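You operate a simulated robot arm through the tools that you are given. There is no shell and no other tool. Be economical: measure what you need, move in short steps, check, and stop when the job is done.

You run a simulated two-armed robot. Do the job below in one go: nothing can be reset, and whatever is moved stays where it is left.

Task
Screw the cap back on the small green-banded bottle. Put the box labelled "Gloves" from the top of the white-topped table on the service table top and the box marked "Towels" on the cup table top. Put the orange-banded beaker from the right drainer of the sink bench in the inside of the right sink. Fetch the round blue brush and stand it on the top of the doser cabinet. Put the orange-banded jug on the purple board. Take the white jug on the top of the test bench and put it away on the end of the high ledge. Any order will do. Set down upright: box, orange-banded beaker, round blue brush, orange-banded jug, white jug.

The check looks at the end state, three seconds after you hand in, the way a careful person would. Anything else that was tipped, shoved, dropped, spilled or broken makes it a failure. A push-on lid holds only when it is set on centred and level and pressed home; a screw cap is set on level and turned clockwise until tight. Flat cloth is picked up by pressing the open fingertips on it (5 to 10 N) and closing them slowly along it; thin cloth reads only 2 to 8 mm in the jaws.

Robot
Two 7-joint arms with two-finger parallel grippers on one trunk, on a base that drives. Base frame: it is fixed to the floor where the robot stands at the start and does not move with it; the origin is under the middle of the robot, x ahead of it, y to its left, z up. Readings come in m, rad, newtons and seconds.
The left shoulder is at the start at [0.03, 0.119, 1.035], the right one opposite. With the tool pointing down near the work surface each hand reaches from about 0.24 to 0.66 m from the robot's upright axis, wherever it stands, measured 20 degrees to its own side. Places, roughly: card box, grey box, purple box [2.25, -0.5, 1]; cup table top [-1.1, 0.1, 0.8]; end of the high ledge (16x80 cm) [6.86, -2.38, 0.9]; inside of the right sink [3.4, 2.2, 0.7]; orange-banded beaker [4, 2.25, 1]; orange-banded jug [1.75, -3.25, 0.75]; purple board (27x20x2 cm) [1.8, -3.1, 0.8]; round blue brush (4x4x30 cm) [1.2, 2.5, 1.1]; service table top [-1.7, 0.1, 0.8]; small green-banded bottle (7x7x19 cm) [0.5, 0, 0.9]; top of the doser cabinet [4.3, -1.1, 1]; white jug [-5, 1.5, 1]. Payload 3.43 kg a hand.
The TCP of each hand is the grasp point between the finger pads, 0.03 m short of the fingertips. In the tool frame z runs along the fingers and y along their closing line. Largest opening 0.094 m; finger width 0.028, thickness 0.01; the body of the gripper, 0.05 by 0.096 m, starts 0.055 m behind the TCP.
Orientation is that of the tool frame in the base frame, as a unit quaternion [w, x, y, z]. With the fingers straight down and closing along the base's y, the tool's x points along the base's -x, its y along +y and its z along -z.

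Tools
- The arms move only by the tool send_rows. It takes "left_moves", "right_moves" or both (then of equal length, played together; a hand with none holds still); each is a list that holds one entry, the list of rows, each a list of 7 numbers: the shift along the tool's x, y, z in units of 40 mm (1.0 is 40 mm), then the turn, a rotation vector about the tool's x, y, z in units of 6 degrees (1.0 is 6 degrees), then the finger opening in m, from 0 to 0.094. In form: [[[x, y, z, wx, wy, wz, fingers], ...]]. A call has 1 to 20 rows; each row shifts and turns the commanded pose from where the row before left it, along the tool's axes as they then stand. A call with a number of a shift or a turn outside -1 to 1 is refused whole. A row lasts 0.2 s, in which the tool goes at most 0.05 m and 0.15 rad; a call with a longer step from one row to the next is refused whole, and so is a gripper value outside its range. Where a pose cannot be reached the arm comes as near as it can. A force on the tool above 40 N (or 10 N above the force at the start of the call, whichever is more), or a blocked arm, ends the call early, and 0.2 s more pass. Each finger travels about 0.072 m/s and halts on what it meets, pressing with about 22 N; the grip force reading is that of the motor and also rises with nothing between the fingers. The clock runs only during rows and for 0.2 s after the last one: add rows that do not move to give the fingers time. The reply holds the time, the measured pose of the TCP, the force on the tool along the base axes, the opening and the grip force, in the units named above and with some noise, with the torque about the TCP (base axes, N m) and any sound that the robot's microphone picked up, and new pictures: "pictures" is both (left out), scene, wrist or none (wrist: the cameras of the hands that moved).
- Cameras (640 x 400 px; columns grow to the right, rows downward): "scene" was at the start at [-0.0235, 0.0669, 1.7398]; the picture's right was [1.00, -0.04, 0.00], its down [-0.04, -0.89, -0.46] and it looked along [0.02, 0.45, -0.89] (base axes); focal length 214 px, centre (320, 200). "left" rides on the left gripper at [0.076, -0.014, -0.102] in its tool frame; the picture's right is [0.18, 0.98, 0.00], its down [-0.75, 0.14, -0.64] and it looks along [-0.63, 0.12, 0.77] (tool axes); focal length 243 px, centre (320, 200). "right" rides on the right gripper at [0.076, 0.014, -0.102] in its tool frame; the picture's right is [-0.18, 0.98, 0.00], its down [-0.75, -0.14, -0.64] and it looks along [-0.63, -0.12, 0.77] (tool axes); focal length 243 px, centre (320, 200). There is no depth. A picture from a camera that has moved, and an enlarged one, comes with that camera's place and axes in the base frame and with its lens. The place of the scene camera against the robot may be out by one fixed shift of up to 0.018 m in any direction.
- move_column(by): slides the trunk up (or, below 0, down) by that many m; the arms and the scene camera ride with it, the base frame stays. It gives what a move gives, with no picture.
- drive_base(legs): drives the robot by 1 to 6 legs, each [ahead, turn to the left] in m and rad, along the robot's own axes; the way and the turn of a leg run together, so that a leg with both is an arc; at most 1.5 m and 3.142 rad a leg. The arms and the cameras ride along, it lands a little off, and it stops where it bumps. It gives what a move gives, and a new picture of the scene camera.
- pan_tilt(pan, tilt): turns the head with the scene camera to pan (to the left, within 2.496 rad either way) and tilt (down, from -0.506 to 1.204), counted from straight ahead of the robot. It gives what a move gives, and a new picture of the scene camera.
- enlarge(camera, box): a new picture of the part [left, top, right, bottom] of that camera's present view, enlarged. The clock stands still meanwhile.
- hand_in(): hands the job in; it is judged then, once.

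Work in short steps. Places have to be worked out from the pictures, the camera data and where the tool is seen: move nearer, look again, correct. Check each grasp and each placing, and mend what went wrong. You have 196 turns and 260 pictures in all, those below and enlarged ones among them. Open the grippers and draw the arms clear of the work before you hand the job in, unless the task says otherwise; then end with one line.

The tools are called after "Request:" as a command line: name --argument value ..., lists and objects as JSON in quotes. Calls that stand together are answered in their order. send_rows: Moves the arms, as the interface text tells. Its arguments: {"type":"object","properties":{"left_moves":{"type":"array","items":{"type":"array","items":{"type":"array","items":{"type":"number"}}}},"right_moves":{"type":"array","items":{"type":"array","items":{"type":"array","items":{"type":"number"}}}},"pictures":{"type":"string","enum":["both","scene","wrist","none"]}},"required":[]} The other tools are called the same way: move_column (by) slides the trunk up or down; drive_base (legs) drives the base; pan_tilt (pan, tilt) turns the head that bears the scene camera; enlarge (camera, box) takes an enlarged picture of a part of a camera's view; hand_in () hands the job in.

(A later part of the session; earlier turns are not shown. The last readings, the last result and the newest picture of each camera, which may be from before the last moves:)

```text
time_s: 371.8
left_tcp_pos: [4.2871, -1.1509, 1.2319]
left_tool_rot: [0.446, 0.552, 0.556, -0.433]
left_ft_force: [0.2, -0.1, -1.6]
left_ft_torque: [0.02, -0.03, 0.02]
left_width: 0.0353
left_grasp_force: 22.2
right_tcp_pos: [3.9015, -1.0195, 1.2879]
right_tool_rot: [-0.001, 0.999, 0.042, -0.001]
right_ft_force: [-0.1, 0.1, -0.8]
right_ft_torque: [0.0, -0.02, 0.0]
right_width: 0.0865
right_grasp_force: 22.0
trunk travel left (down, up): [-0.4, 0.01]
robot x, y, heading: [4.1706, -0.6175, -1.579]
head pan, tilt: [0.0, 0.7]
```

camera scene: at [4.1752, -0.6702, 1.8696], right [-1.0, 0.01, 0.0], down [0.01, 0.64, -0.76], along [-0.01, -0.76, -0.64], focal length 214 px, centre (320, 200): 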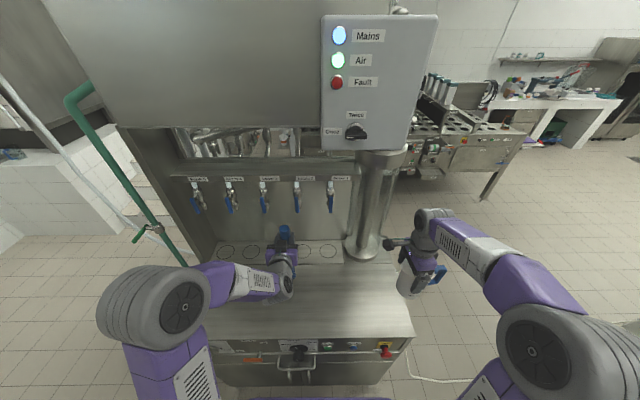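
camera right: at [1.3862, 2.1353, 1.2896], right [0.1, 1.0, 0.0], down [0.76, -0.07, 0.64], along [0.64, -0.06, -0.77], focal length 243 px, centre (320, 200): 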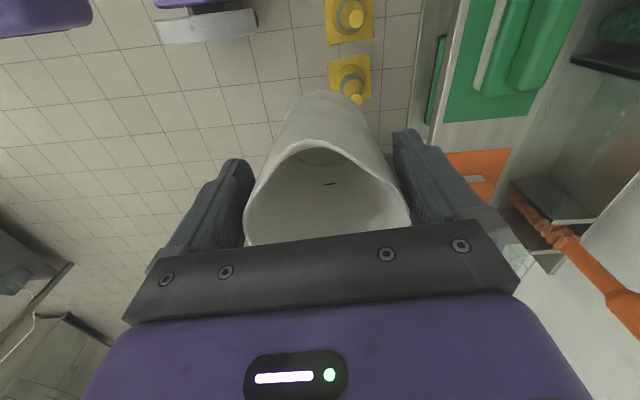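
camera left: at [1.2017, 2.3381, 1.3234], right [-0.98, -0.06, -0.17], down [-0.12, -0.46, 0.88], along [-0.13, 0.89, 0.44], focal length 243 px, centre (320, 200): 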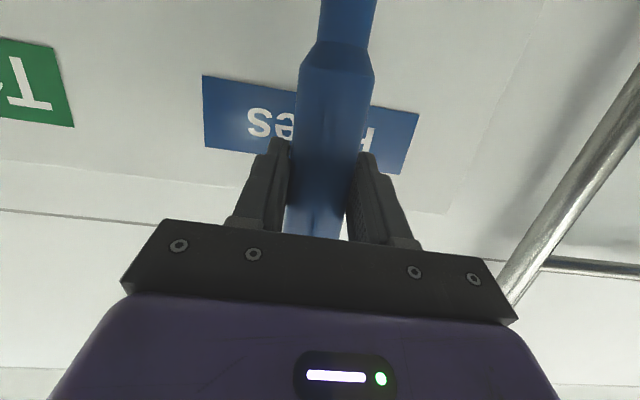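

Request:
send_rows --left_moves '[[[0.12, 0, 0.028, 0, 0, 0, 0.015], [0.1, 0, 0.023, 0, 0, 0, 0.015]]]' --pictures "none"

Request:
enlarge --camera "scene" --box '[220, 190, 380, 290]'

```text
time_s: 372.4
left_tcp_pos: [4.2859, -1.1501, 1.2217]
left_tool_rot: [0.446, 0.552, 0.555, -0.434]
left_ft_force: [0.1, 0.0, -1.3]
left_ft_torque: [0.0, -0.02, 0.0]
left_width: 0.0354
left_grasp_force: 21.4
right_tcp_pos: [3.9027, -1.0186, 1.2861]
right_tool_rot: [-0.002, 0.999, 0.041, -0.001]
right_ft_force: [0.3, -0.4, -1.2]
right_ft_torque: [-0.02, -0.02, 0.02]
right_width: 0.0862
right_grasp_force: 22.3
trunk travel left (down, up): [-0.4, 0.01]
robot x, y, heading: [4.1742, -0.6202, -1.579]
head pan, tilt: [0.0, 0.7]
```

```text
4.00 times, centred on (300, 240) of scene
camera zoom: at [4.1753, -0.67, 1.8697], right [-1.0, 0.01, 0.0], down [0.01, 0.64, -0.76], along [-0.01, -0.76, -0.64], focal length 858 px, centre (400, 40)
```

zoom: 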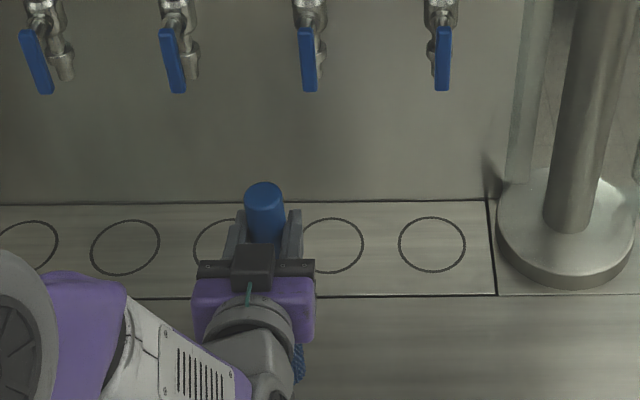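

No contact yet; continue in 3 mm steps.

Request:
send_rows --left_moves '[[[0.1, 0, 0.023, 0, 0, 0, 0.015], [0.1, 0, 0.023, 0, 0, 0, 0.015], [0.1, 0, 0.023, 0, 0, 0, 0.015]]]' --pictures "none"

```text
time_s: 373.1
left_tcp_pos: [4.2863, -1.1485, 1.2095]
left_tool_rot: [0.446, 0.552, 0.555, -0.434]
left_ft_force: [0.6, 0.3, -0.9]
left_ft_torque: [0.03, -0.01, -0.02]
left_width: 0.0353
left_grasp_force: 22.5
right_tcp_pos: [3.9016, -1.0197, 1.2859]
right_tool_rot: [-0.002, 0.999, 0.04, 0.0]
right_ft_force: [-0.5, 0.9, -0.5]
right_ft_torque: [0.01, -0.02, 0.01]
right_width: 0.0864
right_grasp_force: 22.1
trunk travel left (down, up): [-0.4, 0.01]
robot x, y, heading: [4.1736, -0.621, -1.581]
head pan, tilt: [0.0, 0.7]
```

Request:
send_rows --left_moves '[[[0.1, 0, 0.023, 0, 0, 0, 0.015], [0.1, 0, 0.023, 0, 0, 0, 0.015], [0.1, 0, 0.023, 0, 0, 0, 0.015]]]' --pictures "none"

```text
time_s: 373.9
left_tcp_pos: [4.2868, -1.1485, 1.2013]
left_tool_rot: [0.448, 0.55, 0.553, -0.437]
left_ft_force: [0.3, 1.9, 14.6]
left_ft_torque: [0.18, 0.0, 0.03]
left_width: 0.0352
left_grasp_force: 21.8
right_tcp_pos: [3.9022, -1.019, 1.2878]
right_tool_rot: [-0.001, 0.999, 0.041, -0.001]
right_ft_force: [0.5, 0.0, -1.2]
right_ft_torque: [-0.05, -0.01, -0.01]
right_width: 0.0866
right_grasp_force: 22.0
trunk travel left (down, up): [-0.4, 0.01]
robot x, y, heading: [4.1718, -0.6146, -1.578]
head pan, tilt: [0.0, 0.7]
```

Contact at 1.203. I ease the pressure and open the fingers slowly, then look.

Request:
send_rows --left_moves '[[[-0.06, 0, -0.014, 0, 0, 0, 0.03], [0, 0, 0, 0, 0, 0, 0.038], [0, 0, 0, 0, 0, 0, 0.042], [0, 0, 0, 0, 0, 0, 0.05], [0, 0, 0, 0, 0, 0, 0.065], [0, 0, 0, 0, 0, 0, 0.08]]]' --pictures "wrist"

Request:
enlarge --camera "scene" --box '[220, 190, 380, 290]'

```text
time_s: 375.4
left_tcp_pos: [4.2872, -1.1495, 1.1999]
left_tool_rot: [0.447, 0.551, 0.556, -0.432]
left_ft_force: [0.9, 0.2, -0.4]
left_ft_torque: [-0.01, -0.01, -0.04]
left_width: 0.0799
left_grasp_force: 0.1
right_tcp_pos: [3.9041, -1.0195, 1.2868]
right_tool_rot: [-0.002, 0.999, 0.04, 0.0]
right_ft_force: [-0.1, -0.8, -1.0]
right_ft_torque: [0.01, -0.01, 0.0]
right_width: 0.0864
right_grasp_force: 22.1
trunk travel left (down, up): [-0.4, 0.01]
robot x, y, heading: [4.1752, -0.6153, -1.58]
head pan, tilt: [0.0, 0.7]
camera left: at [4.2714, -1.0326, 1.1491], right [0.98, 0.06, -0.17], down [0.12, 0.46, 0.88], along [0.13, -0.89, 0.44], focal length 243 px, centre (320, 200)
```

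left: 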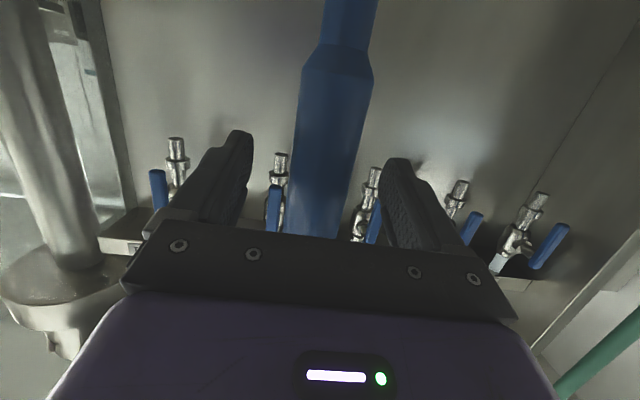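

```text
4.00 times, centred on (300, 240) of scene
camera zoom: at [4.1753, -0.6698, 1.8697], right [-1.0, 0.01, 0.0], down [0.01, 0.64, -0.76], along [-0.01, -0.76, -0.64], focal length 858 px, centre (400, 40)
```

zoom: 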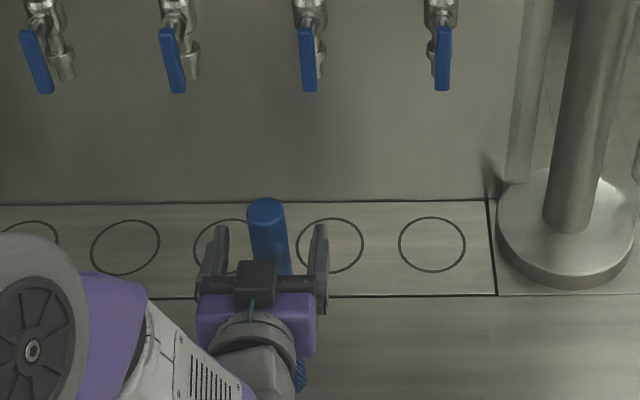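

It stands. I withdraw the left hand straight back and check.

Request:
send_rows --left_moves '[[[0, 0, -0.5, 0, 0, 0, 0.09], [0, 0, -0.8, 0, 0, 0, 0.09], [0, 0, -1, 0, 0, 0, 0.09], [0, 0, -1, 0, 0, 0, 0.09]]]' --pictures "none"

Request:
drive_base --legs '[[-0.35, 0]]'

Request:
enlarge --camera "scene" --box '[220, 160, 440, 298]'

```text
time_s: 376.4
left_tcp_pos: [4.2676, -1.0822, 1.2256]
left_tool_rot: [0.447, 0.551, 0.555, -0.433]
left_ft_force: [1.0, -0.9, 0.1]
left_ft_torque: [0.02, 0.0, 0.0]
left_width: 0.09
left_grasp_force: 0.0
left hand out of reach, approached as far as the arm can: row 3, 4
right_tcp_pos: [3.9015, -1.0196, 1.2867]
right_tool_rot: [-0.002, 0.999, 0.04, 0.0]
right_ft_force: [-0.3, 0.4, -0.9]
right_ft_torque: [-0.04, -0.03, -0.01]
right_width: 0.0863
right_grasp_force: 22.2
trunk travel left (down, up): [-0.4, 0.01]
robot x, y, heading: [4.1744, -0.622, -1.578]
head pan, tilt: [0.0, 0.7]
```

```text
time_s: 378.6
left_tcp_pos: [4.2702, -0.7314, 1.2246]
left_tool_rot: [0.447, 0.552, 0.555, -0.434]
left_ft_force: [0.4, 0.0, -0.7]
left_ft_torque: [-0.03, -0.03, -0.04]
left_width: 0.09
left_grasp_force: 0.1
right_tcp_pos: [3.9036, -0.6685, 1.2858]
right_tool_rot: [-0.001, 0.999, 0.041, 0.001]
right_ft_force: [-0.1, 0.1, -0.5]
right_ft_torque: [0.0, -0.01, 0.05]
right_width: 0.0864
right_grasp_force: 21.9
trunk travel left (down, up): [-0.4, 0.01]
robot x, y, heading: [4.1737, -0.2683, -1.581]
head pan, tilt: [0.0, 0.7]
camera scene: at [4.1784, -0.3183, 1.8696], right [-1.0, 0.01, 0.0], down [0.01, 0.64, -0.76], along [-0.01, -0.76, -0.64], focal length 214 px, centre (320, 200)
```

scene: 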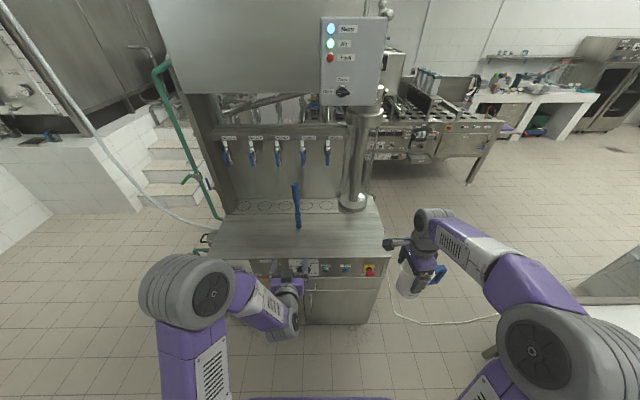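

```text
2.90 times, centred on (330, 229) of scene
camera zoom: at [4.1784, -0.3183, 1.8696], right [-1.0, 0.01, 0.0], down [0.01, 0.64, -0.76], along [-0.01, -0.76, -0.64], focal length 622 px, centre (291, 116)
```

zoom: 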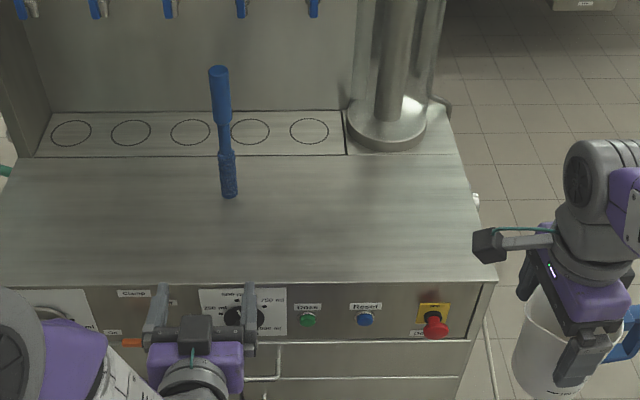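

The brush stands upright. Now I look toward the high ledge at (6.86, -2.38).

Request:
pan_tilt --pan 0.85 --tilt 0.3

Request:
enlarge --camera "scene" --box '[160, 120, 480, 320]'

```text
time_s: 379.8
left_tcp_pos: [4.2693, -0.7299, 1.2257]
left_tool_rot: [0.447, 0.551, 0.556, -0.433]
left_ft_force: [-0.5, 0.6, 0.4]
left_ft_torque: [0.01, -0.01, 0.01]
left_width: 0.0898
left_grasp_force: 0.0
right_tcp_pos: [3.9054, -0.6675, 1.2869]
right_tool_rot: [-0.001, 0.999, 0.042, 0.001]
right_ft_force: [0.6, 0.5, -0.5]
right_ft_torque: [0.01, -0.01, -0.01]
right_width: 0.0864
right_grasp_force: 22.1
trunk travel left (down, up): [-0.4, 0.01]
robot x, y, heading: [4.1739, -0.2672, -1.579]
head pan, tilt: [0.85, 0.3]
camera scene: at [4.2487, -0.2952, 1.9058], right [-0.67, -0.74, 0.0], down [-0.22, 0.2, -0.96], along [0.71, -0.64, -0.3], focal length 214 px, centre (320, 200)
```

scene: 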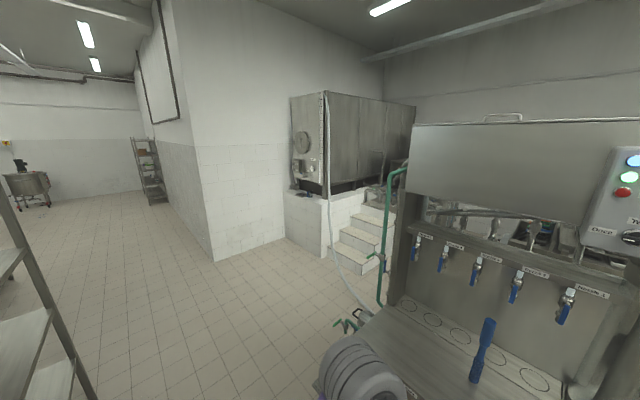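

```text
2.00 times, centred on (320, 220) of scene
camera zoom: at [4.2487, -0.2952, 1.9058], right [-0.67, -0.74, 0.0], down [-0.22, 0.2, -0.96], along [0.71, -0.64, -0.3], focal length 429 px, centre (320, 160)
```

zoom: 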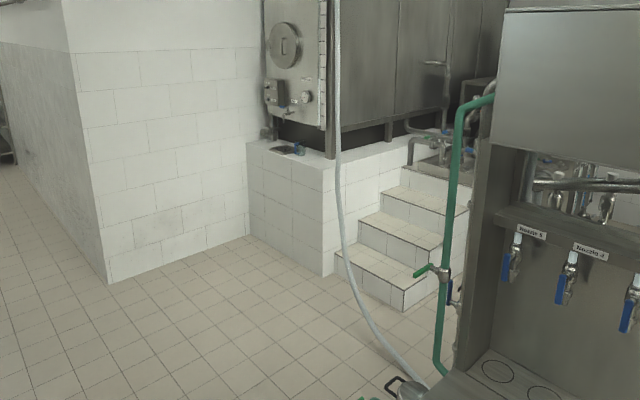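

The ledge is the front strip of the white plinth beside the stairs, its free end near (6.86, -2.38). I drive there and stop short.

Request:
drive_base --legs '[[0, 1.111], [1.5, 0], [1.42, 0], [0, -1.1]]'

Request:
pan_tilt --pan 0.0 --tilt 0.7

```text
time_s: 399.4
left_tcp_pos: [6.8865, -2.0399, 1.2242]
left_tool_rot: [0.452, 0.544, 0.564, -0.426]
left_ft_force: [0.4, 0.5, 0.8]
left_ft_torque: [-0.02, -0.06, -0.02]
left_width: 0.0899
left_grasp_force: 0.0
right_tcp_pos: [6.5203, -1.9876, 1.2867]
right_tool_rot: [-0.002, 0.998, 0.056, 0.0]
right_ft_force: [-0.6, 0.5, -0.7]
right_ft_torque: [-0.01, -0.04, -0.01]
right_width: 0.0858
right_grasp_force: 21.9
trunk travel left (down, up): [-0.4, 0.01]
robot x, y, heading: [6.7789, -1.5793, -1.553]
head pan, tilt: [0.85, 0.3]
camera scene: at [6.853, -1.606, 1.9058], right [-0.65, -0.76, 0.0], down [-0.23, 0.19, -0.96], along [0.73, -0.62, -0.3], focal length 214 px, centre (320, 200)
```

scene: 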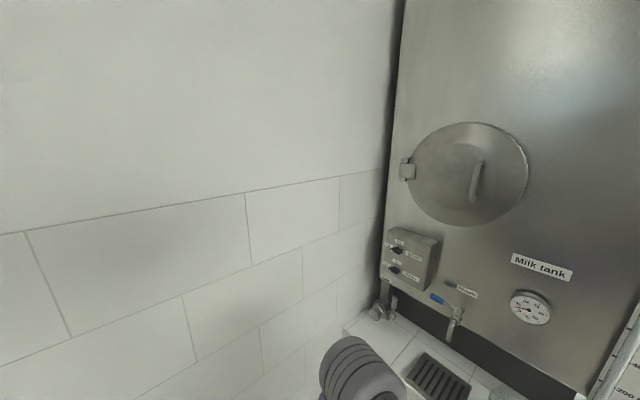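

```text
time_s: 400.6
left_tcp_pos: [6.8866, -2.0404, 1.2251]
left_tool_rot: [0.453, 0.543, 0.564, -0.427]
left_ft_force: [-0.2, 0.0, -0.4]
left_ft_torque: [0.01, 0.03, -0.04]
left_width: 0.09
left_grasp_force: 0.1
right_tcp_pos: [6.5202, -1.9887, 1.2862]
right_tool_rot: [-0.002, 0.998, 0.055, 0.0]
right_ft_force: [-0.1, -0.5, 0.1]
right_ft_torque: [-0.02, 0.02, 0.02]
right_width: 0.0858
right_grasp_force: 21.9
trunk travel left (down, up): [-0.4, 0.01]
robot x, y, heading: [6.7818, -1.5801, -1.55]
head pan, tilt: [0.0, 0.7]
camera scene: at [6.7835, -1.6308, 1.8697], right [-1.0, -0.02, 0.0], down [-0.01, 0.64, -0.77], along [0.02, -0.77, -0.64], focal length 214 px, centre (320, 200)
```

scene: 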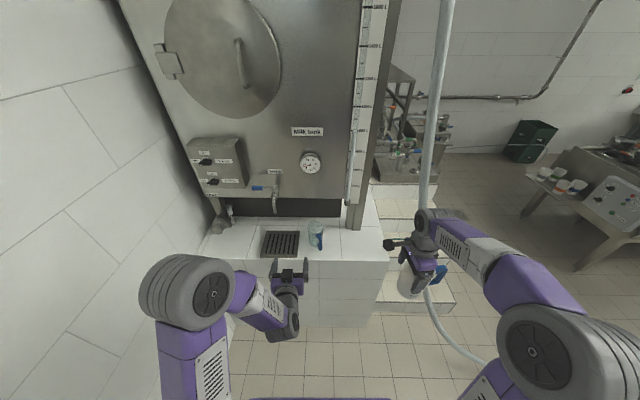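

The free right end of the ledge is around (6.60, -2.38), left of it a beaker and drain grate. I first fold the left hand to tool-down and back, then drive nearer.

Request:
send_rows --left_moves '[[[0, 0, 0, 0, 1, 0, 0.09], [0, 0, 0, 0, 1, 0, 0.09], [0, 0, 0, 0, 1, 0, 0.09], [0, 0, 0, 0, 1, 0, 0.09], [0, 0, 0, 0, 1, 0, 0.09], [0, 0, 0, 0, 1, 0, 0.09], [0, 0, 0, 0, 1, 0, 0.09], [0, 0, 0, 0, 1, 0, 0.09], [0, 0, 0, 0, 1, 0, 0.09], [0, 0, 0, 0, 1, 0, 0.09], [0, 0, 0, 0, 1, 0, 0.09], [0, 0, 0, 0, 1, 0, 0.09], [0, 0, 0, 0, 1, 0, 0.09], [0.5, 0.7, 0, 0, 0, 0, 0.09], [0.5, 0.7, 0, 0, 0, 0, 0.09], [0.5, 0.7, 0, 0, 0, 0, 0.09], [0.5, 0.7, 0, 0, 0, 0, 0.09]]]' --pictures "none"

Request:
drive_base --legs '[[0.32, 0]]'

Request:
enlarge --camera "scene" --box '[240, 200, 480, 350]'

```text
time_s: 404.2
left_tcp_pos: [6.9953, -1.9534, 1.2287]
left_tool_rot: [-0.004, 0.693, 0.721, 0.01]
left_ft_force: [0.3, 0.6, 0.1]
left_ft_torque: [-0.06, 0.01, 0.0]
left_width: 0.0898
left_grasp_force: 0.1
right_tcp_pos: [6.5217, -1.9862, 1.2868]
right_tool_rot: [-0.001, 0.998, 0.055, 0.0]
right_ft_force: [-0.2, 0.2, -0.4]
right_ft_torque: [-0.04, -0.01, 0.01]
right_width: 0.0859
right_grasp_force: 21.8
trunk travel left (down, up): [-0.4, 0.01]
robot x, y, heading: [6.7762, -1.5799, -1.557]
head pan, tilt: [0.0, 0.7]
```

```text
time_s: 406.3
left_tcp_pos: [6.9997, -2.2765, 1.2288]
left_tool_rot: [-0.004, 0.691, 0.723, 0.011]
left_ft_force: [0.1, -0.2, -1.1]
left_ft_torque: [0.01, -0.01, -0.03]
left_width: 0.09
left_grasp_force: 0.0
right_tcp_pos: [6.5264, -2.3096, 1.2874]
right_tool_rot: [-0.001, 0.999, 0.055, 0.0]
right_ft_force: [1.0, -0.1, -1.2]
right_ft_torque: [0.01, -0.03, 0.0]
right_width: 0.0857
right_grasp_force: 22.0
trunk travel left (down, up): [-0.4, 0.01]
robot x, y, heading: [6.7852, -1.9011, -1.547]
head pan, tilt: [0.0, 0.7]
camera scene: at [6.7897, -1.9511, 1.8697], right [-1.0, -0.02, 0.0], down [-0.01, 0.64, -0.77], along [0.01, -0.77, -0.64], focal length 214 px, centre (320, 200)
```

scene: 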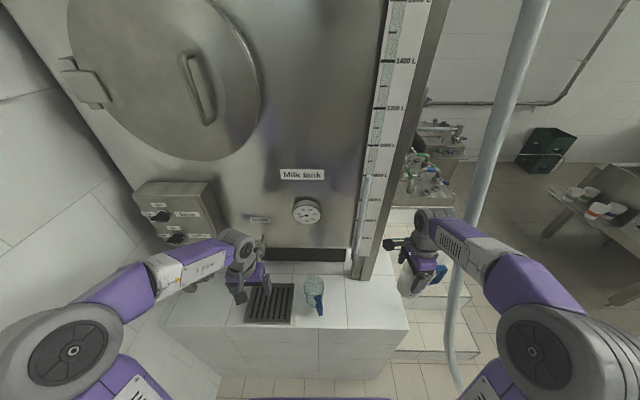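

```text
2.67 times, centred on (360, 275) of scene
camera zoom: at [6.7897, -1.9511, 1.8697], right [-1.0, -0.02, 0.0], down [-0.01, 0.64, -0.77], along [0.01, -0.77, -0.64], focal length 572 px, centre (213, 0)
```

zoom: 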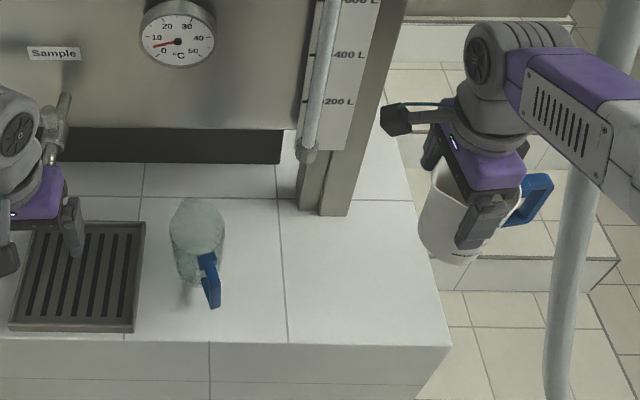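

Ledge top z≈0.875, target (6.59, -2.38). I move the jug over and lower most of the way.

Request:
send_rows --right_moves '[[[0.7, 0.96, 0, 0, 0, 0, 0.055], [0.7, 0.96, 0, 0, 0, 0, 0.055], [0, 0, 1, 0, 0, 0, 0.055], [0, 0, 1, 0, 0, 0, 0.055], [0, 0, 1, 0, 0, 0, 0.055], [0, 0, 1, 0, 0, 0, 0.055], [0, 0, 1, 0, 0, 0, 0.055], [0, 0, 0.8, 0, 0, 0, 0.055]]]' --pictures "wrist"

Request:
enlarge --camera "scene" --box '[280, 220, 440, 320]'

```text
time_s: 408.1
left_tcp_pos: [7.0, -2.2763, 1.227]
left_tool_rot: [-0.004, 0.692, 0.722, 0.01]
left_ft_force: [-0.9, -0.4, -0.2]
left_ft_torque: [0.01, -0.03, -0.02]
left_width: 0.09
left_grasp_force: 0.0
right_tcp_pos: [6.5913, -2.379, 1.0538]
right_tool_rot: [-0.001, 0.998, 0.055, 0.0]
right_ft_force: [-0.3, -0.2, -0.6]
right_ft_torque: [0.03, -0.05, 0.0]
right_width: 0.0859
right_grasp_force: 22.2
trunk travel left (down, up): [-0.4, 0.01]
robot x, y, heading: [6.786, -1.8977, -1.549]
head pan, tilt: [0.0, 0.7]
camera right: at [6.6692, -2.3841, 1.157], right [-0.07, -1.0, 0.0], down [-0.76, 0.06, 0.64], along [-0.64, 0.05, -0.77], focal length 243 px, centre (320, 200)
```

right: 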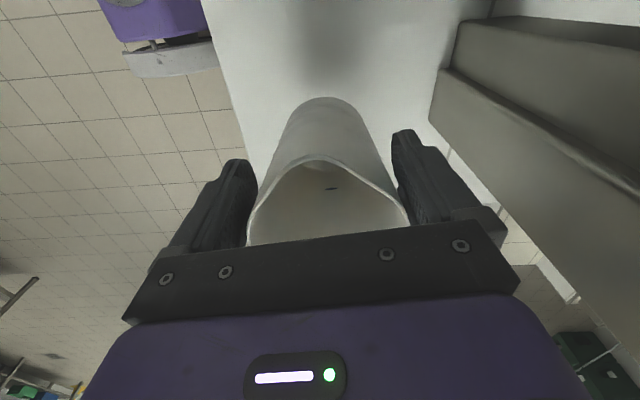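

```text
4.00 times, centred on (360, 270) of scene
camera zoom: at [6.7895, -1.9519, 1.8696], right [-1.0, -0.02, 0.0], down [-0.01, 0.64, -0.76], along [0.01, -0.76, -0.64], focal length 858 px, centre (160, -80)
```

zoom: 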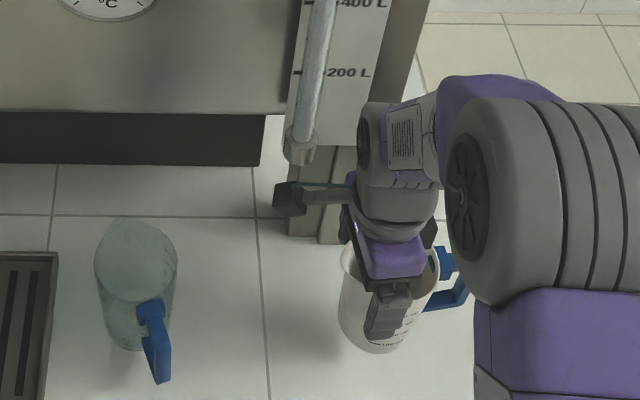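

Good position. I lower 4 cm then in small steps to contact.

Request:
send_rows --right_moves '[[[0, 0, 0.5, 0, 0, 0, 0.055], [0, 0, 0.4, 0, 0, 0, 0.055], [0, 0, 0.15, 0, 0, 0, 0.055]]]' --pictures "none"

Request:
send_rows --right_moves '[[[0, 0, 0.08, 0, 0, 0, 0.055], [0, 0, 0.08, 0, 0, 0, 0.055]]]' --pictures "none"

```text
time_s: 408.9
left_tcp_pos: [7.0026, -2.2768, 1.227]
left_tool_rot: [-0.003, 0.691, 0.723, 0.01]
left_ft_force: [0.6, -1.2, -0.3]
left_ft_torque: [0.0, 0.01, 0.0]
left_width: 0.0898
left_grasp_force: 0.2
right_tcp_pos: [6.5899, -2.378, 1.0123]
right_tool_rot: [-0.002, 0.998, 0.055, -0.001]
right_ft_force: [-1.1, -0.2, -0.1]
right_ft_torque: [0.0, -0.03, 0.01]
right_width: 0.0858
right_grasp_force: 22.3
trunk travel left (down, up): [-0.4, 0.01]
robot x, y, heading: [6.7886, -1.8996, -1.557]
head pan, tilt: [0.0, 0.7]
```

```text
time_s: 409.5
left_tcp_pos: [7.0007, -2.2761, 1.2264]
left_tool_rot: [-0.002, 0.691, 0.722, 0.01]
left_ft_force: [0.2, 0.7, -0.6]
left_ft_torque: [-0.02, 0.0, -0.03]
left_width: 0.0899
left_grasp_force: 0.0
right_tcp_pos: [6.5908, -2.3769, 1.0062]
right_tool_rot: [-0.001, 0.999, 0.054, 0.0]
right_ft_force: [-0.4, 0.5, 5.3]
right_ft_torque: [0.12, 0.29, -0.04]
right_width: 0.0853
right_grasp_force: 22.0
trunk travel left (down, up): [-0.4, 0.01]
robot x, y, heading: [6.7837, -1.9017, -1.553]
head pan, tilt: [0.0, 0.7]
```

Contact felt. I release slowly.

Request:
send_rows --right_moves '[[[0, 0, 0.04, 0, 0, 0, 0.06], [0, 0, 0, 0, 0, 0, 0.086], [0, 0, 0, 0, 0, 0, 0.088], [0, 0, 0, 0, 0, 0, 0.09], [0, 0, 0, 0, 0, 0, 0.094], [0, 0, 0, 0, 0, 0, 0.094]]]' --pictures "wrist"

```text
time_s: 410.9
left_tcp_pos: [7.0016, -2.2761, 1.2275]
left_tool_rot: [-0.003, 0.692, 0.722, 0.01]
left_ft_force: [0.1, -0.4, -0.4]
left_ft_torque: [0.0, -0.04, -0.04]
left_width: 0.0902
left_grasp_force: 0.1
right_tcp_pos: [6.5896, -2.3778, 1.0042]
right_tool_rot: [-0.002, 0.998, 0.055, 0.0]
right_ft_force: [0.8, 0.1, -0.1]
right_ft_torque: [0.0, 0.02, -0.03]
right_width: 0.0939
right_grasp_force: 0.1
trunk travel left (down, up): [-0.4, 0.01]
robot x, y, heading: [6.7868, -1.9002, -1.551]
head pan, tilt: [0.0, 0.7]
camera right: at [6.6685, -2.3834, 1.1079], right [-0.07, -1.0, 0.0], down [-0.76, 0.06, 0.64], along [-0.64, 0.05, -0.77], focal length 243 px, centre (320, 200)
```

right: 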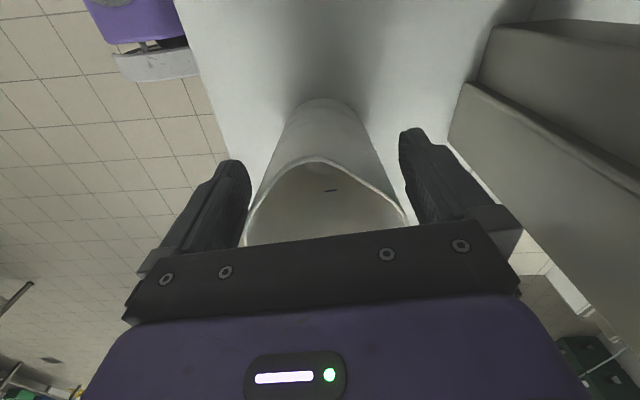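

The jug is free; I shift 3 mm to centre and rise slowly.

Request:
send_rows --right_moves '[[[0, -0.06, 0, 0, 0, 0, 0.094], [0, 0, -0.3, 0, 0, 0, 0.094], [0, 0, -0.5, 0, 0, 0, 0.094], [0, 0, -0.8, 0, 0, 0, 0.094], [0, 0, -1, 0, 0, 0, 0.094], [0, 0, -1, 0, 0, 0, 0.094], [0, 0, -1, 0, 0, 0, 0.094], [0, 0, -1, 0, 0, 0, 0.094], [0, 0, -1, 0, 0, 0, 0.094], [-0.4, -0.9, 0, 0, 0, 0, 0.094], [-0.4, -0.9, 0, 0, 0, 0, 0.094], [-0.4, -0.9, 0, 0, 0, 0, 0.094]]]' --pictures "none"

Request:
enlarge --camera "scene" --box '[280, 220, 440, 320]'

```text
time_s: 413.5
left_tcp_pos: [7.0002, -2.2751, 1.2291]
left_tool_rot: [-0.002, 0.691, 0.723, 0.01]
left_ft_force: [0.0, -0.9, 0.3]
left_ft_torque: [-0.03, -0.04, -0.01]
left_width: 0.0901
left_grasp_force: 0.1
right_tcp_pos: [6.529, -2.2746, 1.2686]
right_tool_rot: [-0.001, 0.998, 0.055, 0.001]
right_ft_force: [-0.3, -0.5, 0.4]
right_ft_torque: [-0.02, 0.0, 0.02]
right_width: 0.0942
right_grasp_force: 0.1
trunk travel left (down, up): [-0.4, 0.01]
robot x, y, heading: [6.7851, -1.9015, -1.553]
head pan, tilt: [0.0, 0.7]
```

```text
4.00 times, centred on (360, 270) of scene
camera zoom: at [6.7883, -1.9495, 1.8697], right [-1.0, -0.02, 0.0], down [-0.01, 0.64, -0.77], along [0.02, -0.77, -0.64], focal length 858 px, centre (160, -80)
```

zoom: 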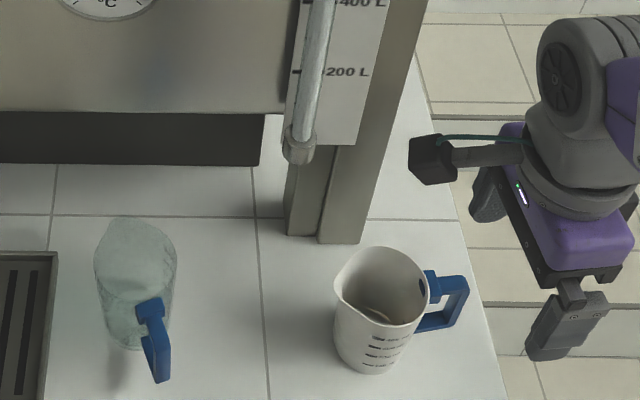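

The white jug stands upright on the ledge end. Next I drive to the sink bench for the orange-banded beaker.

Request:
drive_base --legs '[[-0.4, 0], [0, -2.068], [1.5, 0], [1.5, 0], [0, -0.813], [1.35, 0]]'

Request:
drive_base --legs '[[0, -0.3]]'

```text
time_s: 443.3
left_tcp_pos: [3.4091, 1.4381, 1.2278]
left_tool_rot: [0.01, 0.811, -0.585, 0.005]
left_ft_force: [0.7, 0.3, 0.4]
left_ft_torque: [-0.01, -0.02, 0.02]
left_width: 0.09
left_grasp_force: 0.0
right_tcp_pos: [3.8615, 1.5664, 1.2684]
right_tool_rot: [0.0, -0.193, 0.981, -0.002]
right_ft_force: [0.0, 0.5, -0.1]
right_ft_torque: [0.03, 0.02, 0.01]
right_width: 0.0937
right_grasp_force: 0.0
trunk travel left (down, up): [-0.4, 0.01]
robot x, y, heading: [3.7234, 1.1368, 1.866]
head pan, tilt: [0.0, 0.7]
camera scene: at [3.7078, 1.1928, 1.8697], right [0.96, 0.29, 0.0], down [0.19, -0.62, -0.77], along [-0.22, 0.73, -0.64], focal length 214 px, centre (320, 200)
```

scene: 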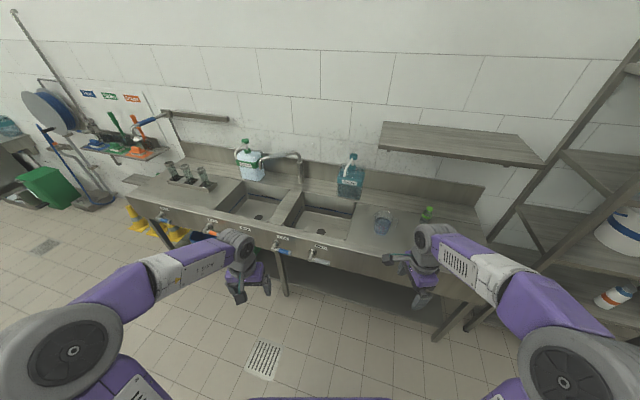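

```text
time_s: 444.7
left_tcp_pos: [3.5126, 1.5168, 1.2277]
left_tool_rot: [0.011, 0.715, -0.7, 0.002]
left_ft_force: [-1.0, 0.4, 0.1]
left_ft_torque: [0.02, 0.03, -0.01]
left_width: 0.0898
left_grasp_force: 0.0
right_tcp_pos: [3.9832, 1.5054, 1.2688]
right_tool_rot: [0.0, -0.043, 0.999, -0.002]
right_ft_force: [0.7, 0.3, 0.2]
right_ft_torque: [0.02, -0.01, 0.01]
right_width: 0.0941
right_grasp_force: 0.1
trunk travel left (down, up): [-0.4, 0.01]
robot x, y, heading: [3.7227, 1.1364, 1.568]
head pan, tilt: [0.0, 0.7]
camera scene: at [3.724, 1.1952, 1.8697], right [1.0, 0.0, 0.0], down [0.0, -0.64, -0.76], along [0.0, 0.76, -0.64], focal length 214 px, centre (320, 200)
```

scene: 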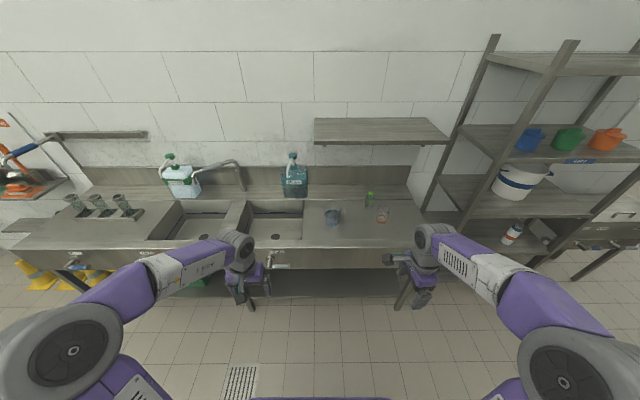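

I enlarge the drainer region and the right sink.

Request:
enlarge --camera "scene" --box '[220, 170, 420, 295]'

```text
3.20 times, centred on (320, 232) of scene
camera zoom: at [3.724, 1.1952, 1.8697], right [1.0, 0.0, 0.0], down [0.0, -0.64, -0.76], along [0.0, 0.76, -0.64], focal length 686 px, centre (320, 96)
```

zoom: 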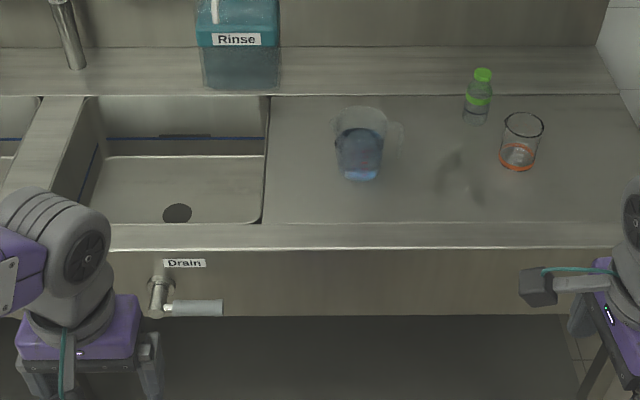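

The orange-banded glass beaker stands near (4.12, 2.14). I lower the trunk back and drive up, shifting slightly right.

Request:
move_column --by -0.1

Request:
drive_base --legs '[[0, -0.18], [0.45, 0], [0, 0.183]]'

Request:
enlarge --camera "scene" --box '[220, 190, 460, 340]'

```text
time_s: 446.0
left_tcp_pos: [3.5121, 1.5177, 1.1276]
left_tool_rot: [0.01, 0.714, -0.7, 0.003]
left_ft_force: [0.0, 1.2, -0.2]
left_ft_torque: [-0.01, -0.04, -0.02]
left_width: 0.0901
left_grasp_force: 0.1
right_tcp_pos: [3.982, 1.5054, 1.1682]
right_tool_rot: [0.0, -0.045, 0.999, -0.001]
right_ft_force: [-0.3, -0.7, 0.3]
right_ft_torque: [0.02, -0.01, 0.01]
right_width: 0.0939
right_grasp_force: 0.0
trunk travel left (down, up): [-0.3, 0.11]
robot x, y, heading: [3.719, 1.1369, 1.57]
head pan, tilt: [0.0, 0.7]
```

```text
time_s: 450.2
left_tcp_pos: [3.5926, 1.9576, 1.1279]
left_tool_rot: [0.01, 0.715, -0.699, 0.003]
left_ft_force: [-0.1, 0.8, -0.1]
left_ft_torque: [0.0, -0.05, 0.0]
left_width: 0.0902
left_grasp_force: 0.0
right_tcp_pos: [4.0621, 1.9474, 1.169]
right_tool_rot: [0.001, -0.046, 0.999, -0.001]
right_ft_force: [0.8, -0.1, -0.2]
right_ft_torque: [-0.02, 0.01, 0.02]
right_width: 0.0938
right_grasp_force: 0.0
trunk travel left (down, up): [-0.3, 0.11]
robot x, y, heading: [3.8028, 1.5773, 1.569]
head pan, tilt: [0.0, 0.7]
camera scene: at [3.8051, 1.6363, 1.7697], right [1.0, 0.0, 0.0], down [0.0, -0.64, -0.77], along [0.0, 0.77, -0.64], focal length 214 px, centre (320, 200)
```

scene: 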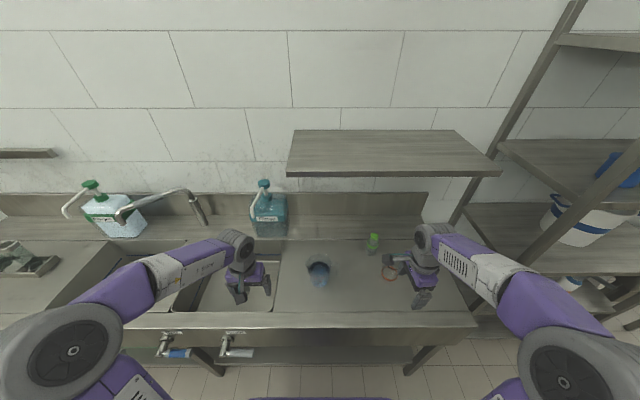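

```text
2.67 times, centred on (340, 265) of scene
camera zoom: at [3.8051, 1.6363, 1.7697], right [1.0, 0.0, 0.0], down [0.0, -0.64, -0.77], along [0.0, 0.77, -0.64], focal length 572 px, centre (267, 27)
```

zoom: 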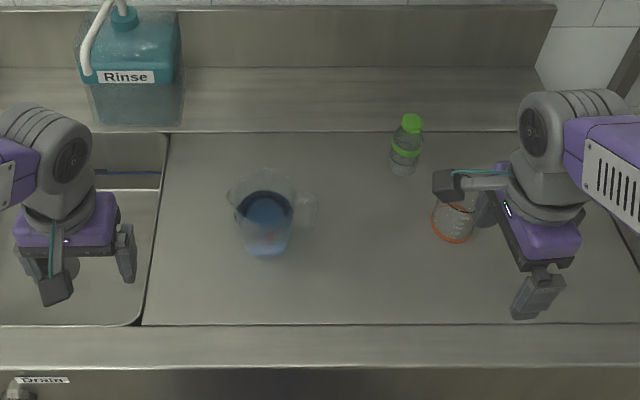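

Beaker at (4.118, 2.145), base z≈0.89, rim ≈0.99. I move the right hand above it and look.

Request:
send_rows --right_moves '[[[-0.37, 0.96, 0, 0, 0, 0, 0.094], [-0.37, 0.96, 0, 0, 0, 0, 0.094], [-0.37, 0.96, 0, 0, 0, 0, 0.094], [-0.37, 0.96, 0.2, 0, 0, 0, 0.094], [-0.37, 0.96, 0.4, 0, 0, 0, 0.094]]]' --pictures "wrist"

```text
time_s: 451.4
left_tcp_pos: [3.5935, 1.9601, 1.1275]
left_tool_rot: [0.011, 0.715, -0.699, 0.002]
left_ft_force: [0.0, 0.4, -0.4]
left_ft_torque: [0.01, -0.01, 0.01]
left_width: 0.0897
left_grasp_force: 0.1
right_tcp_pos: [4.1186, 2.1474, 1.1425]
right_tool_rot: [-0.001, -0.046, 0.999, -0.003]
right_ft_force: [0.8, 0.9, -0.7]
right_ft_torque: [-0.04, 0.0, -0.03]
right_width: 0.094
right_grasp_force: 0.0
trunk travel left (down, up): [-0.3, 0.11]
robot x, y, heading: [3.801, 1.5796, 1.568]
head pan, tilt: [0.0, 0.7]
camera right: at [4.0427, 2.1555, 1.2456], right [0.09, 1.0, -0.01], down [0.76, -0.07, 0.64], along [0.64, -0.07, -0.77], focal length 243 px, centre (320, 200)
```

right: 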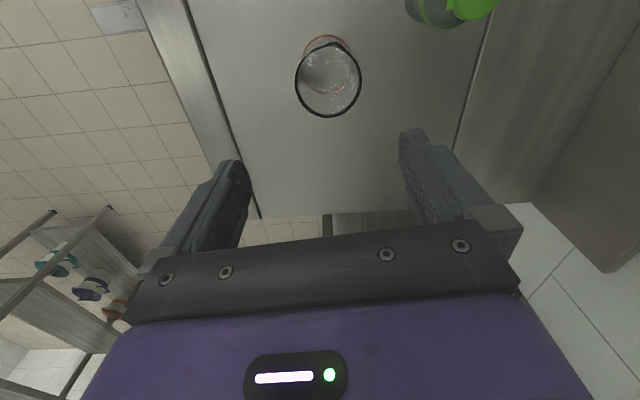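

I adjust 1 cm and descend to near the rim.

Request:
send_rows --right_moves '[[[0.2, 0.25, 0.6, 0, 0, 0, 0.094], [0, 0, 1, 0, 0, 0, 0.094], [0, 0, 1, 0, 0, 0, 0.094]]]' --pictures "wrist"

```text
time_s: 452.2
left_tcp_pos: [3.5931, 1.9595, 1.129]
left_tool_rot: [0.011, 0.715, -0.699, 0.002]
left_ft_force: [-0.3, 0.5, 0.6]
left_ft_torque: [-0.04, 0.01, 0.01]
left_width: 0.0898
left_grasp_force: 0.1
right_tcp_pos: [4.1095, 2.1551, 1.0402]
right_tool_rot: [-0.001, -0.044, 0.999, -0.002]
right_ft_force: [-0.9, 0.1, -0.3]
right_ft_torque: [0.02, -0.03, 0.01]
right_width: 0.0942
right_grasp_force: 0.0
trunk travel left (down, up): [-0.3, 0.11]
robot x, y, heading: [3.7994, 1.5785, 1.575]
head pan, tilt: [0.0, 0.7]
camera right: at [4.0348, 2.1636, 1.1431], right [0.1, 1.0, 0.0], down [0.76, -0.07, 0.64], along [0.64, -0.06, -0.77], focal length 243 px, centre (320, 200)
```

right: 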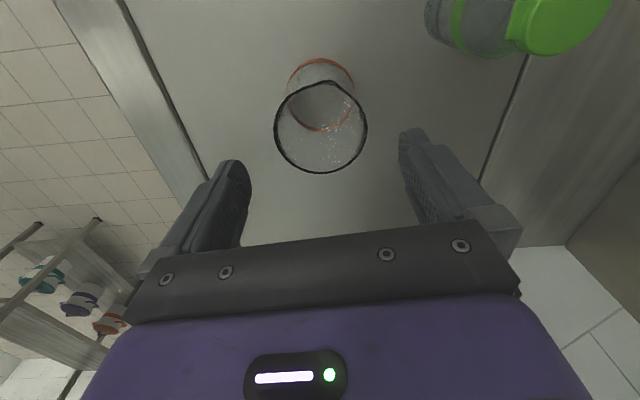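

Rim is at z≈0.964, diameter 71 mm, well centred. I descend to 0.93 and close.

Request:
send_rows --right_moves '[[[-0.07, 0.02, 0.9, 0, 0, 0, 0.094], [0, 0, 0.95, 0, 0, 0, 0.094], [0, 0, 0.9, 0, 0, 0, 0.094], [0, 0, 0, 0, 0, 0, 0.085], [0, 0, 0, 0, 0, 0, 0.077], [0, 0, 0, 0, 0, 0, 0.07], [0, 0, 0, 0, 0, 0, 0.063], [0, 0, 0, 0, 0, 0, 0.06], [0, 0, 0, 0, 0, 0, 0.06]]]' --pictures "wrist"

```text
time_s: 454.2
left_tcp_pos: [3.5929, 1.9581, 1.1277]
left_tool_rot: [0.01, 0.715, -0.699, 0.003]
left_ft_force: [0.0, -0.4, 0.9]
left_ft_torque: [0.01, -0.02, 0.04]
left_width: 0.09
left_grasp_force: 0.1
right_tcp_pos: [4.1143, 2.1547, 0.9289]
right_tool_rot: [0.0, -0.045, 0.999, -0.001]
right_ft_force: [-0.5, 0.4, 0.8]
right_ft_torque: [-0.01, 0.03, 0.01]
right_width: 0.0705
right_grasp_force: 22.2
trunk travel left (down, up): [-0.3, 0.11]
robot x, y, heading: [3.8017, 1.5746, 1.57]
head pan, tilt: [0.0, 0.7]
camera right: at [4.0371, 2.1628, 1.0338], right [0.09, 1.0, 0.0], down [0.76, -0.07, 0.64], along [0.64, -0.06, -0.77], focal length 243 px, centre (320, 200)
```

right: 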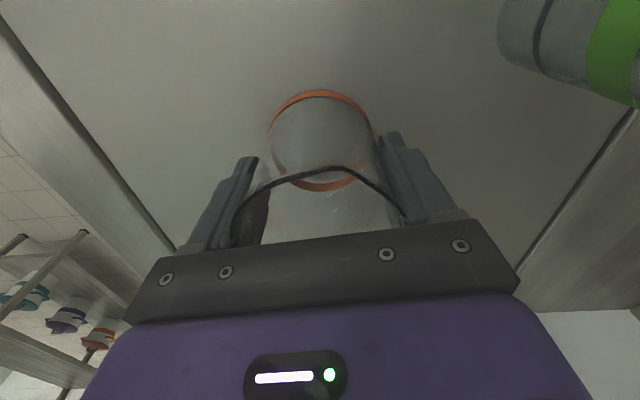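

Held. I lift the beaker high and move the left arm out of the way.

Request:
send_rows --right_moves '[[[0, 0, -0.5, 0, 0, 0, 0.06], [0, 0, -1, 0, 0, 0, 0.06], [0, 0, -1, 0, 0, 0, 0.06], [0, 0, -1, 0, 0, 0, 0.06], [0, 0, -1, 0, 0, 0, 0.06], [0, 0, -1, 0, 0, 0, 0.06], [0, 0, -0.7, 0, 0, 0, 0.06]]]' --left_moves '[[[0.5, 0.7, -0.3, 0, 0, 0, 0.09], [0.5, 0.7, -0.3, 0, 0, 0, 0.09], [0.5, 0.7, -0.3, 0, 0, 0, 0.09], [0.5, 0.7, -0.3, 0, 0, 0, 0.09], [0.5, 0.7, -0.3, 0, 0, 0, 0.09], [0.5, 0.7, -0.3, 0, 0, 0, 0.09], [0, 0, 0, 0, 0, 0, 0.09]]]'

```text
time_s: 455.8
left_tcp_pos: [3.4399, 1.8451, 1.2026]
left_tool_rot: [0.01, 0.715, -0.699, 0.004]
left_ft_force: [0.1, 0.8, 0.2]
left_ft_torque: [0.02, 0.0, -0.04]
left_width: 0.0901
left_grasp_force: 0.1
left hand out of reach, approached as far as the arm can: row 3
right_tcp_pos: [4.1117, 2.1553, 1.1776]
right_tool_rot: [0.001, -0.046, 0.999, -0.001]
right_ft_force: [0.8, 0.0, -0.2]
right_ft_torque: [-0.01, 0.01, -0.01]
right_width: 0.0706
right_grasp_force: 21.6
trunk travel left (down, up): [-0.3, 0.11]
robot x, y, heading: [3.7999, 1.5792, 1.57]
head pan, tilt: [0.0, 0.7]
camera scene: at [3.8054, 1.6363, 1.7697], right [1.0, 0.0, 0.0], down [0.0, -0.64, -0.77], along [0.0, 0.77, -0.64], focal length 214 px, centre (320, 200)
camera right: at [4.0357, 2.163, 1.2815], right [0.1, 1.0, 0.0], down [0.76, -0.07, 0.64], along [0.64, -0.06, -0.77], focal length 243 px, centre (320, 200)
camera left: at [3.4565, 1.7712, 1.3061], right [-0.98, -0.21, 0.01], down [-0.15, 0.76, 0.63], along [-0.14, 0.61, -0.78], focal length 243 px, centre (320, 200)
```

scene: 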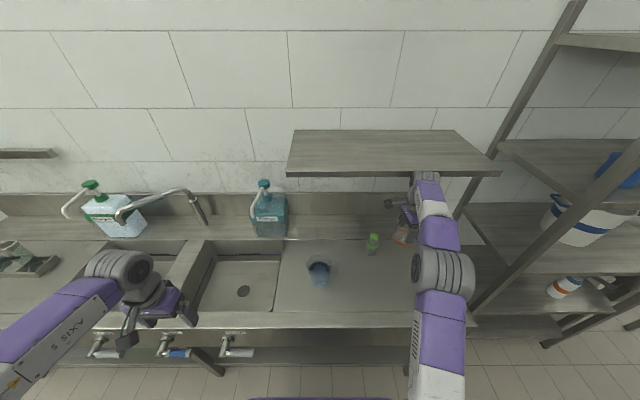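
right: 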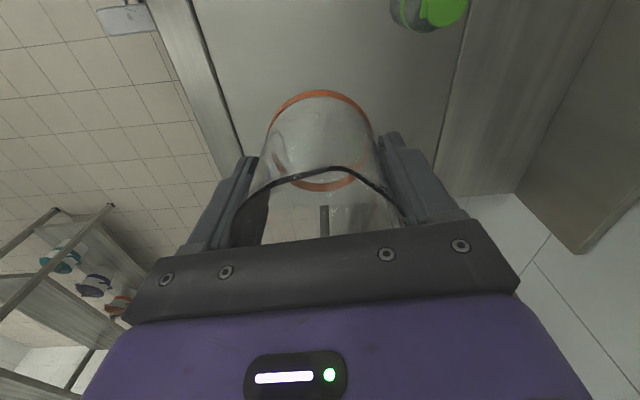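
left: 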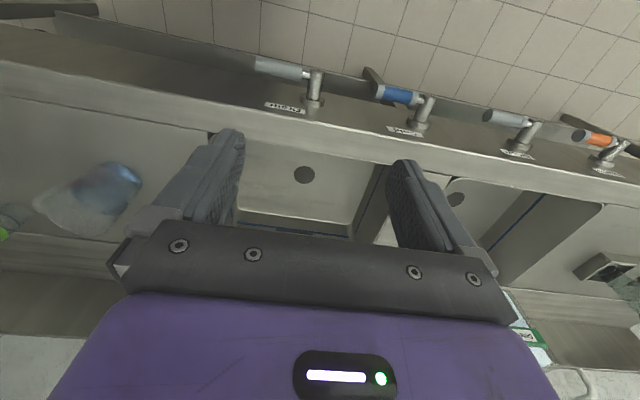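

The right sink basin spans about x 3.26–3.61, y 2.0–2.36. I draw the beaker in and shift the base left in front of that sink.

Request:
send_rows --right_moves '[[[0.4, -0.9, 0, 0, 0, 0, 0.06], [0.4, -0.9, 0, 0, 0, 0, 0.06], [0.4, -0.9, 0, 0, 0, 0, 0.06], [0.4, -0.9, 0, 0, 0, 0, 0.06], [0.4, -0.9, 0, 0, 0, 0, 0.06]]]' --pictures "none"

Request:
drive_base --legs '[[-0.35, 0], [0, 0.9], [0.55, 0], [0, -0.9]]'

Request:
enlarge --camera "scene" --box '[200, 190, 440, 340]'

```text
time_s: 457.0
left_tcp_pos: [3.4395, 1.8456, 1.2017]
left_tool_rot: [0.009, 0.715, -0.699, 0.002]
left_ft_force: [0.2, -0.2, 0.1]
left_ft_torque: [0.04, -0.04, -0.04]
left_width: 0.0901
left_grasp_force: 0.0
right_tcp_pos: [4.0499, 1.967, 1.1804]
right_tool_rot: [-0.001, -0.045, 0.999, -0.001]
right_ft_force: [0.1, -1.0, -0.2]
right_ft_torque: [0.0, 0.02, 0.01]
right_width: 0.0702
right_grasp_force: 22.0
trunk travel left (down, up): [-0.3, 0.11]
robot x, y, heading: [3.7985, 1.5798, 1.576]
head pan, tilt: [0.0, 0.7]
```

```text
time_s: 466.6
left_tcp_pos: [3.0114, 1.8465, 1.2027]
left_tool_rot: [0.01, 0.712, -0.702, 0.003]
left_ft_force: [0.1, -0.2, 1.0]
left_ft_torque: [-0.04, -0.03, 0.05]
left_width: 0.0904
left_grasp_force: 0.1
right_tcp_pos: [3.6208, 1.9655, 1.1793]
right_tool_rot: [0.0, -0.041, 0.999, -0.002]
right_ft_force: [-0.7, 0.1, -1.6]
right_ft_torque: [-0.01, 0.0, 0.0]
right_width: 0.0703
right_grasp_force: 21.4
trunk travel left (down, up): [-0.3, 0.11]
robot x, y, heading: [3.374, 1.5754, 1.563]
head pan, tilt: [0.0, 0.7]
camera scene: at [3.3751, 1.6339, 1.7697], right [1.0, -0.01, 0.0], down [-0.01, -0.64, -0.76], along [0.01, 0.76, -0.64], focal length 214 px, centre (320, 200)
```

scene: 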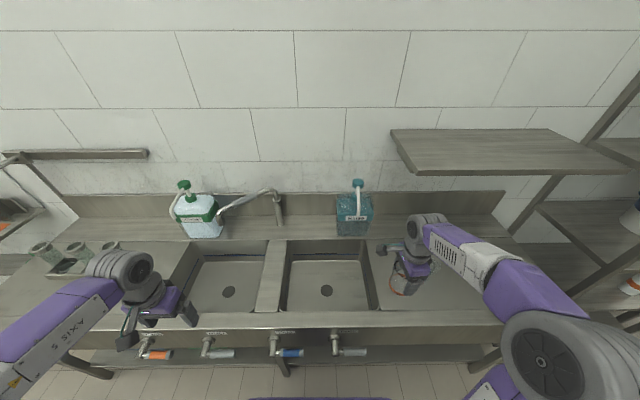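

```text
2.67 times, centred on (320, 265) of scene
camera zoom: at [3.3751, 1.6339, 1.7697], right [1.0, -0.01, 0.0], down [-0.01, -0.64, -0.76], along [0.01, 0.76, -0.64], focal length 572 px, centre (320, 27)
```

zoom: 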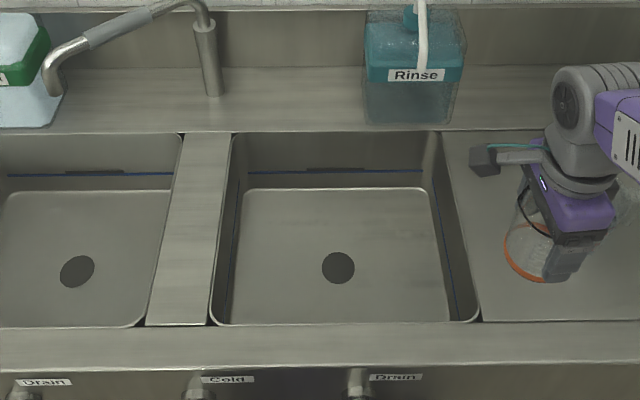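

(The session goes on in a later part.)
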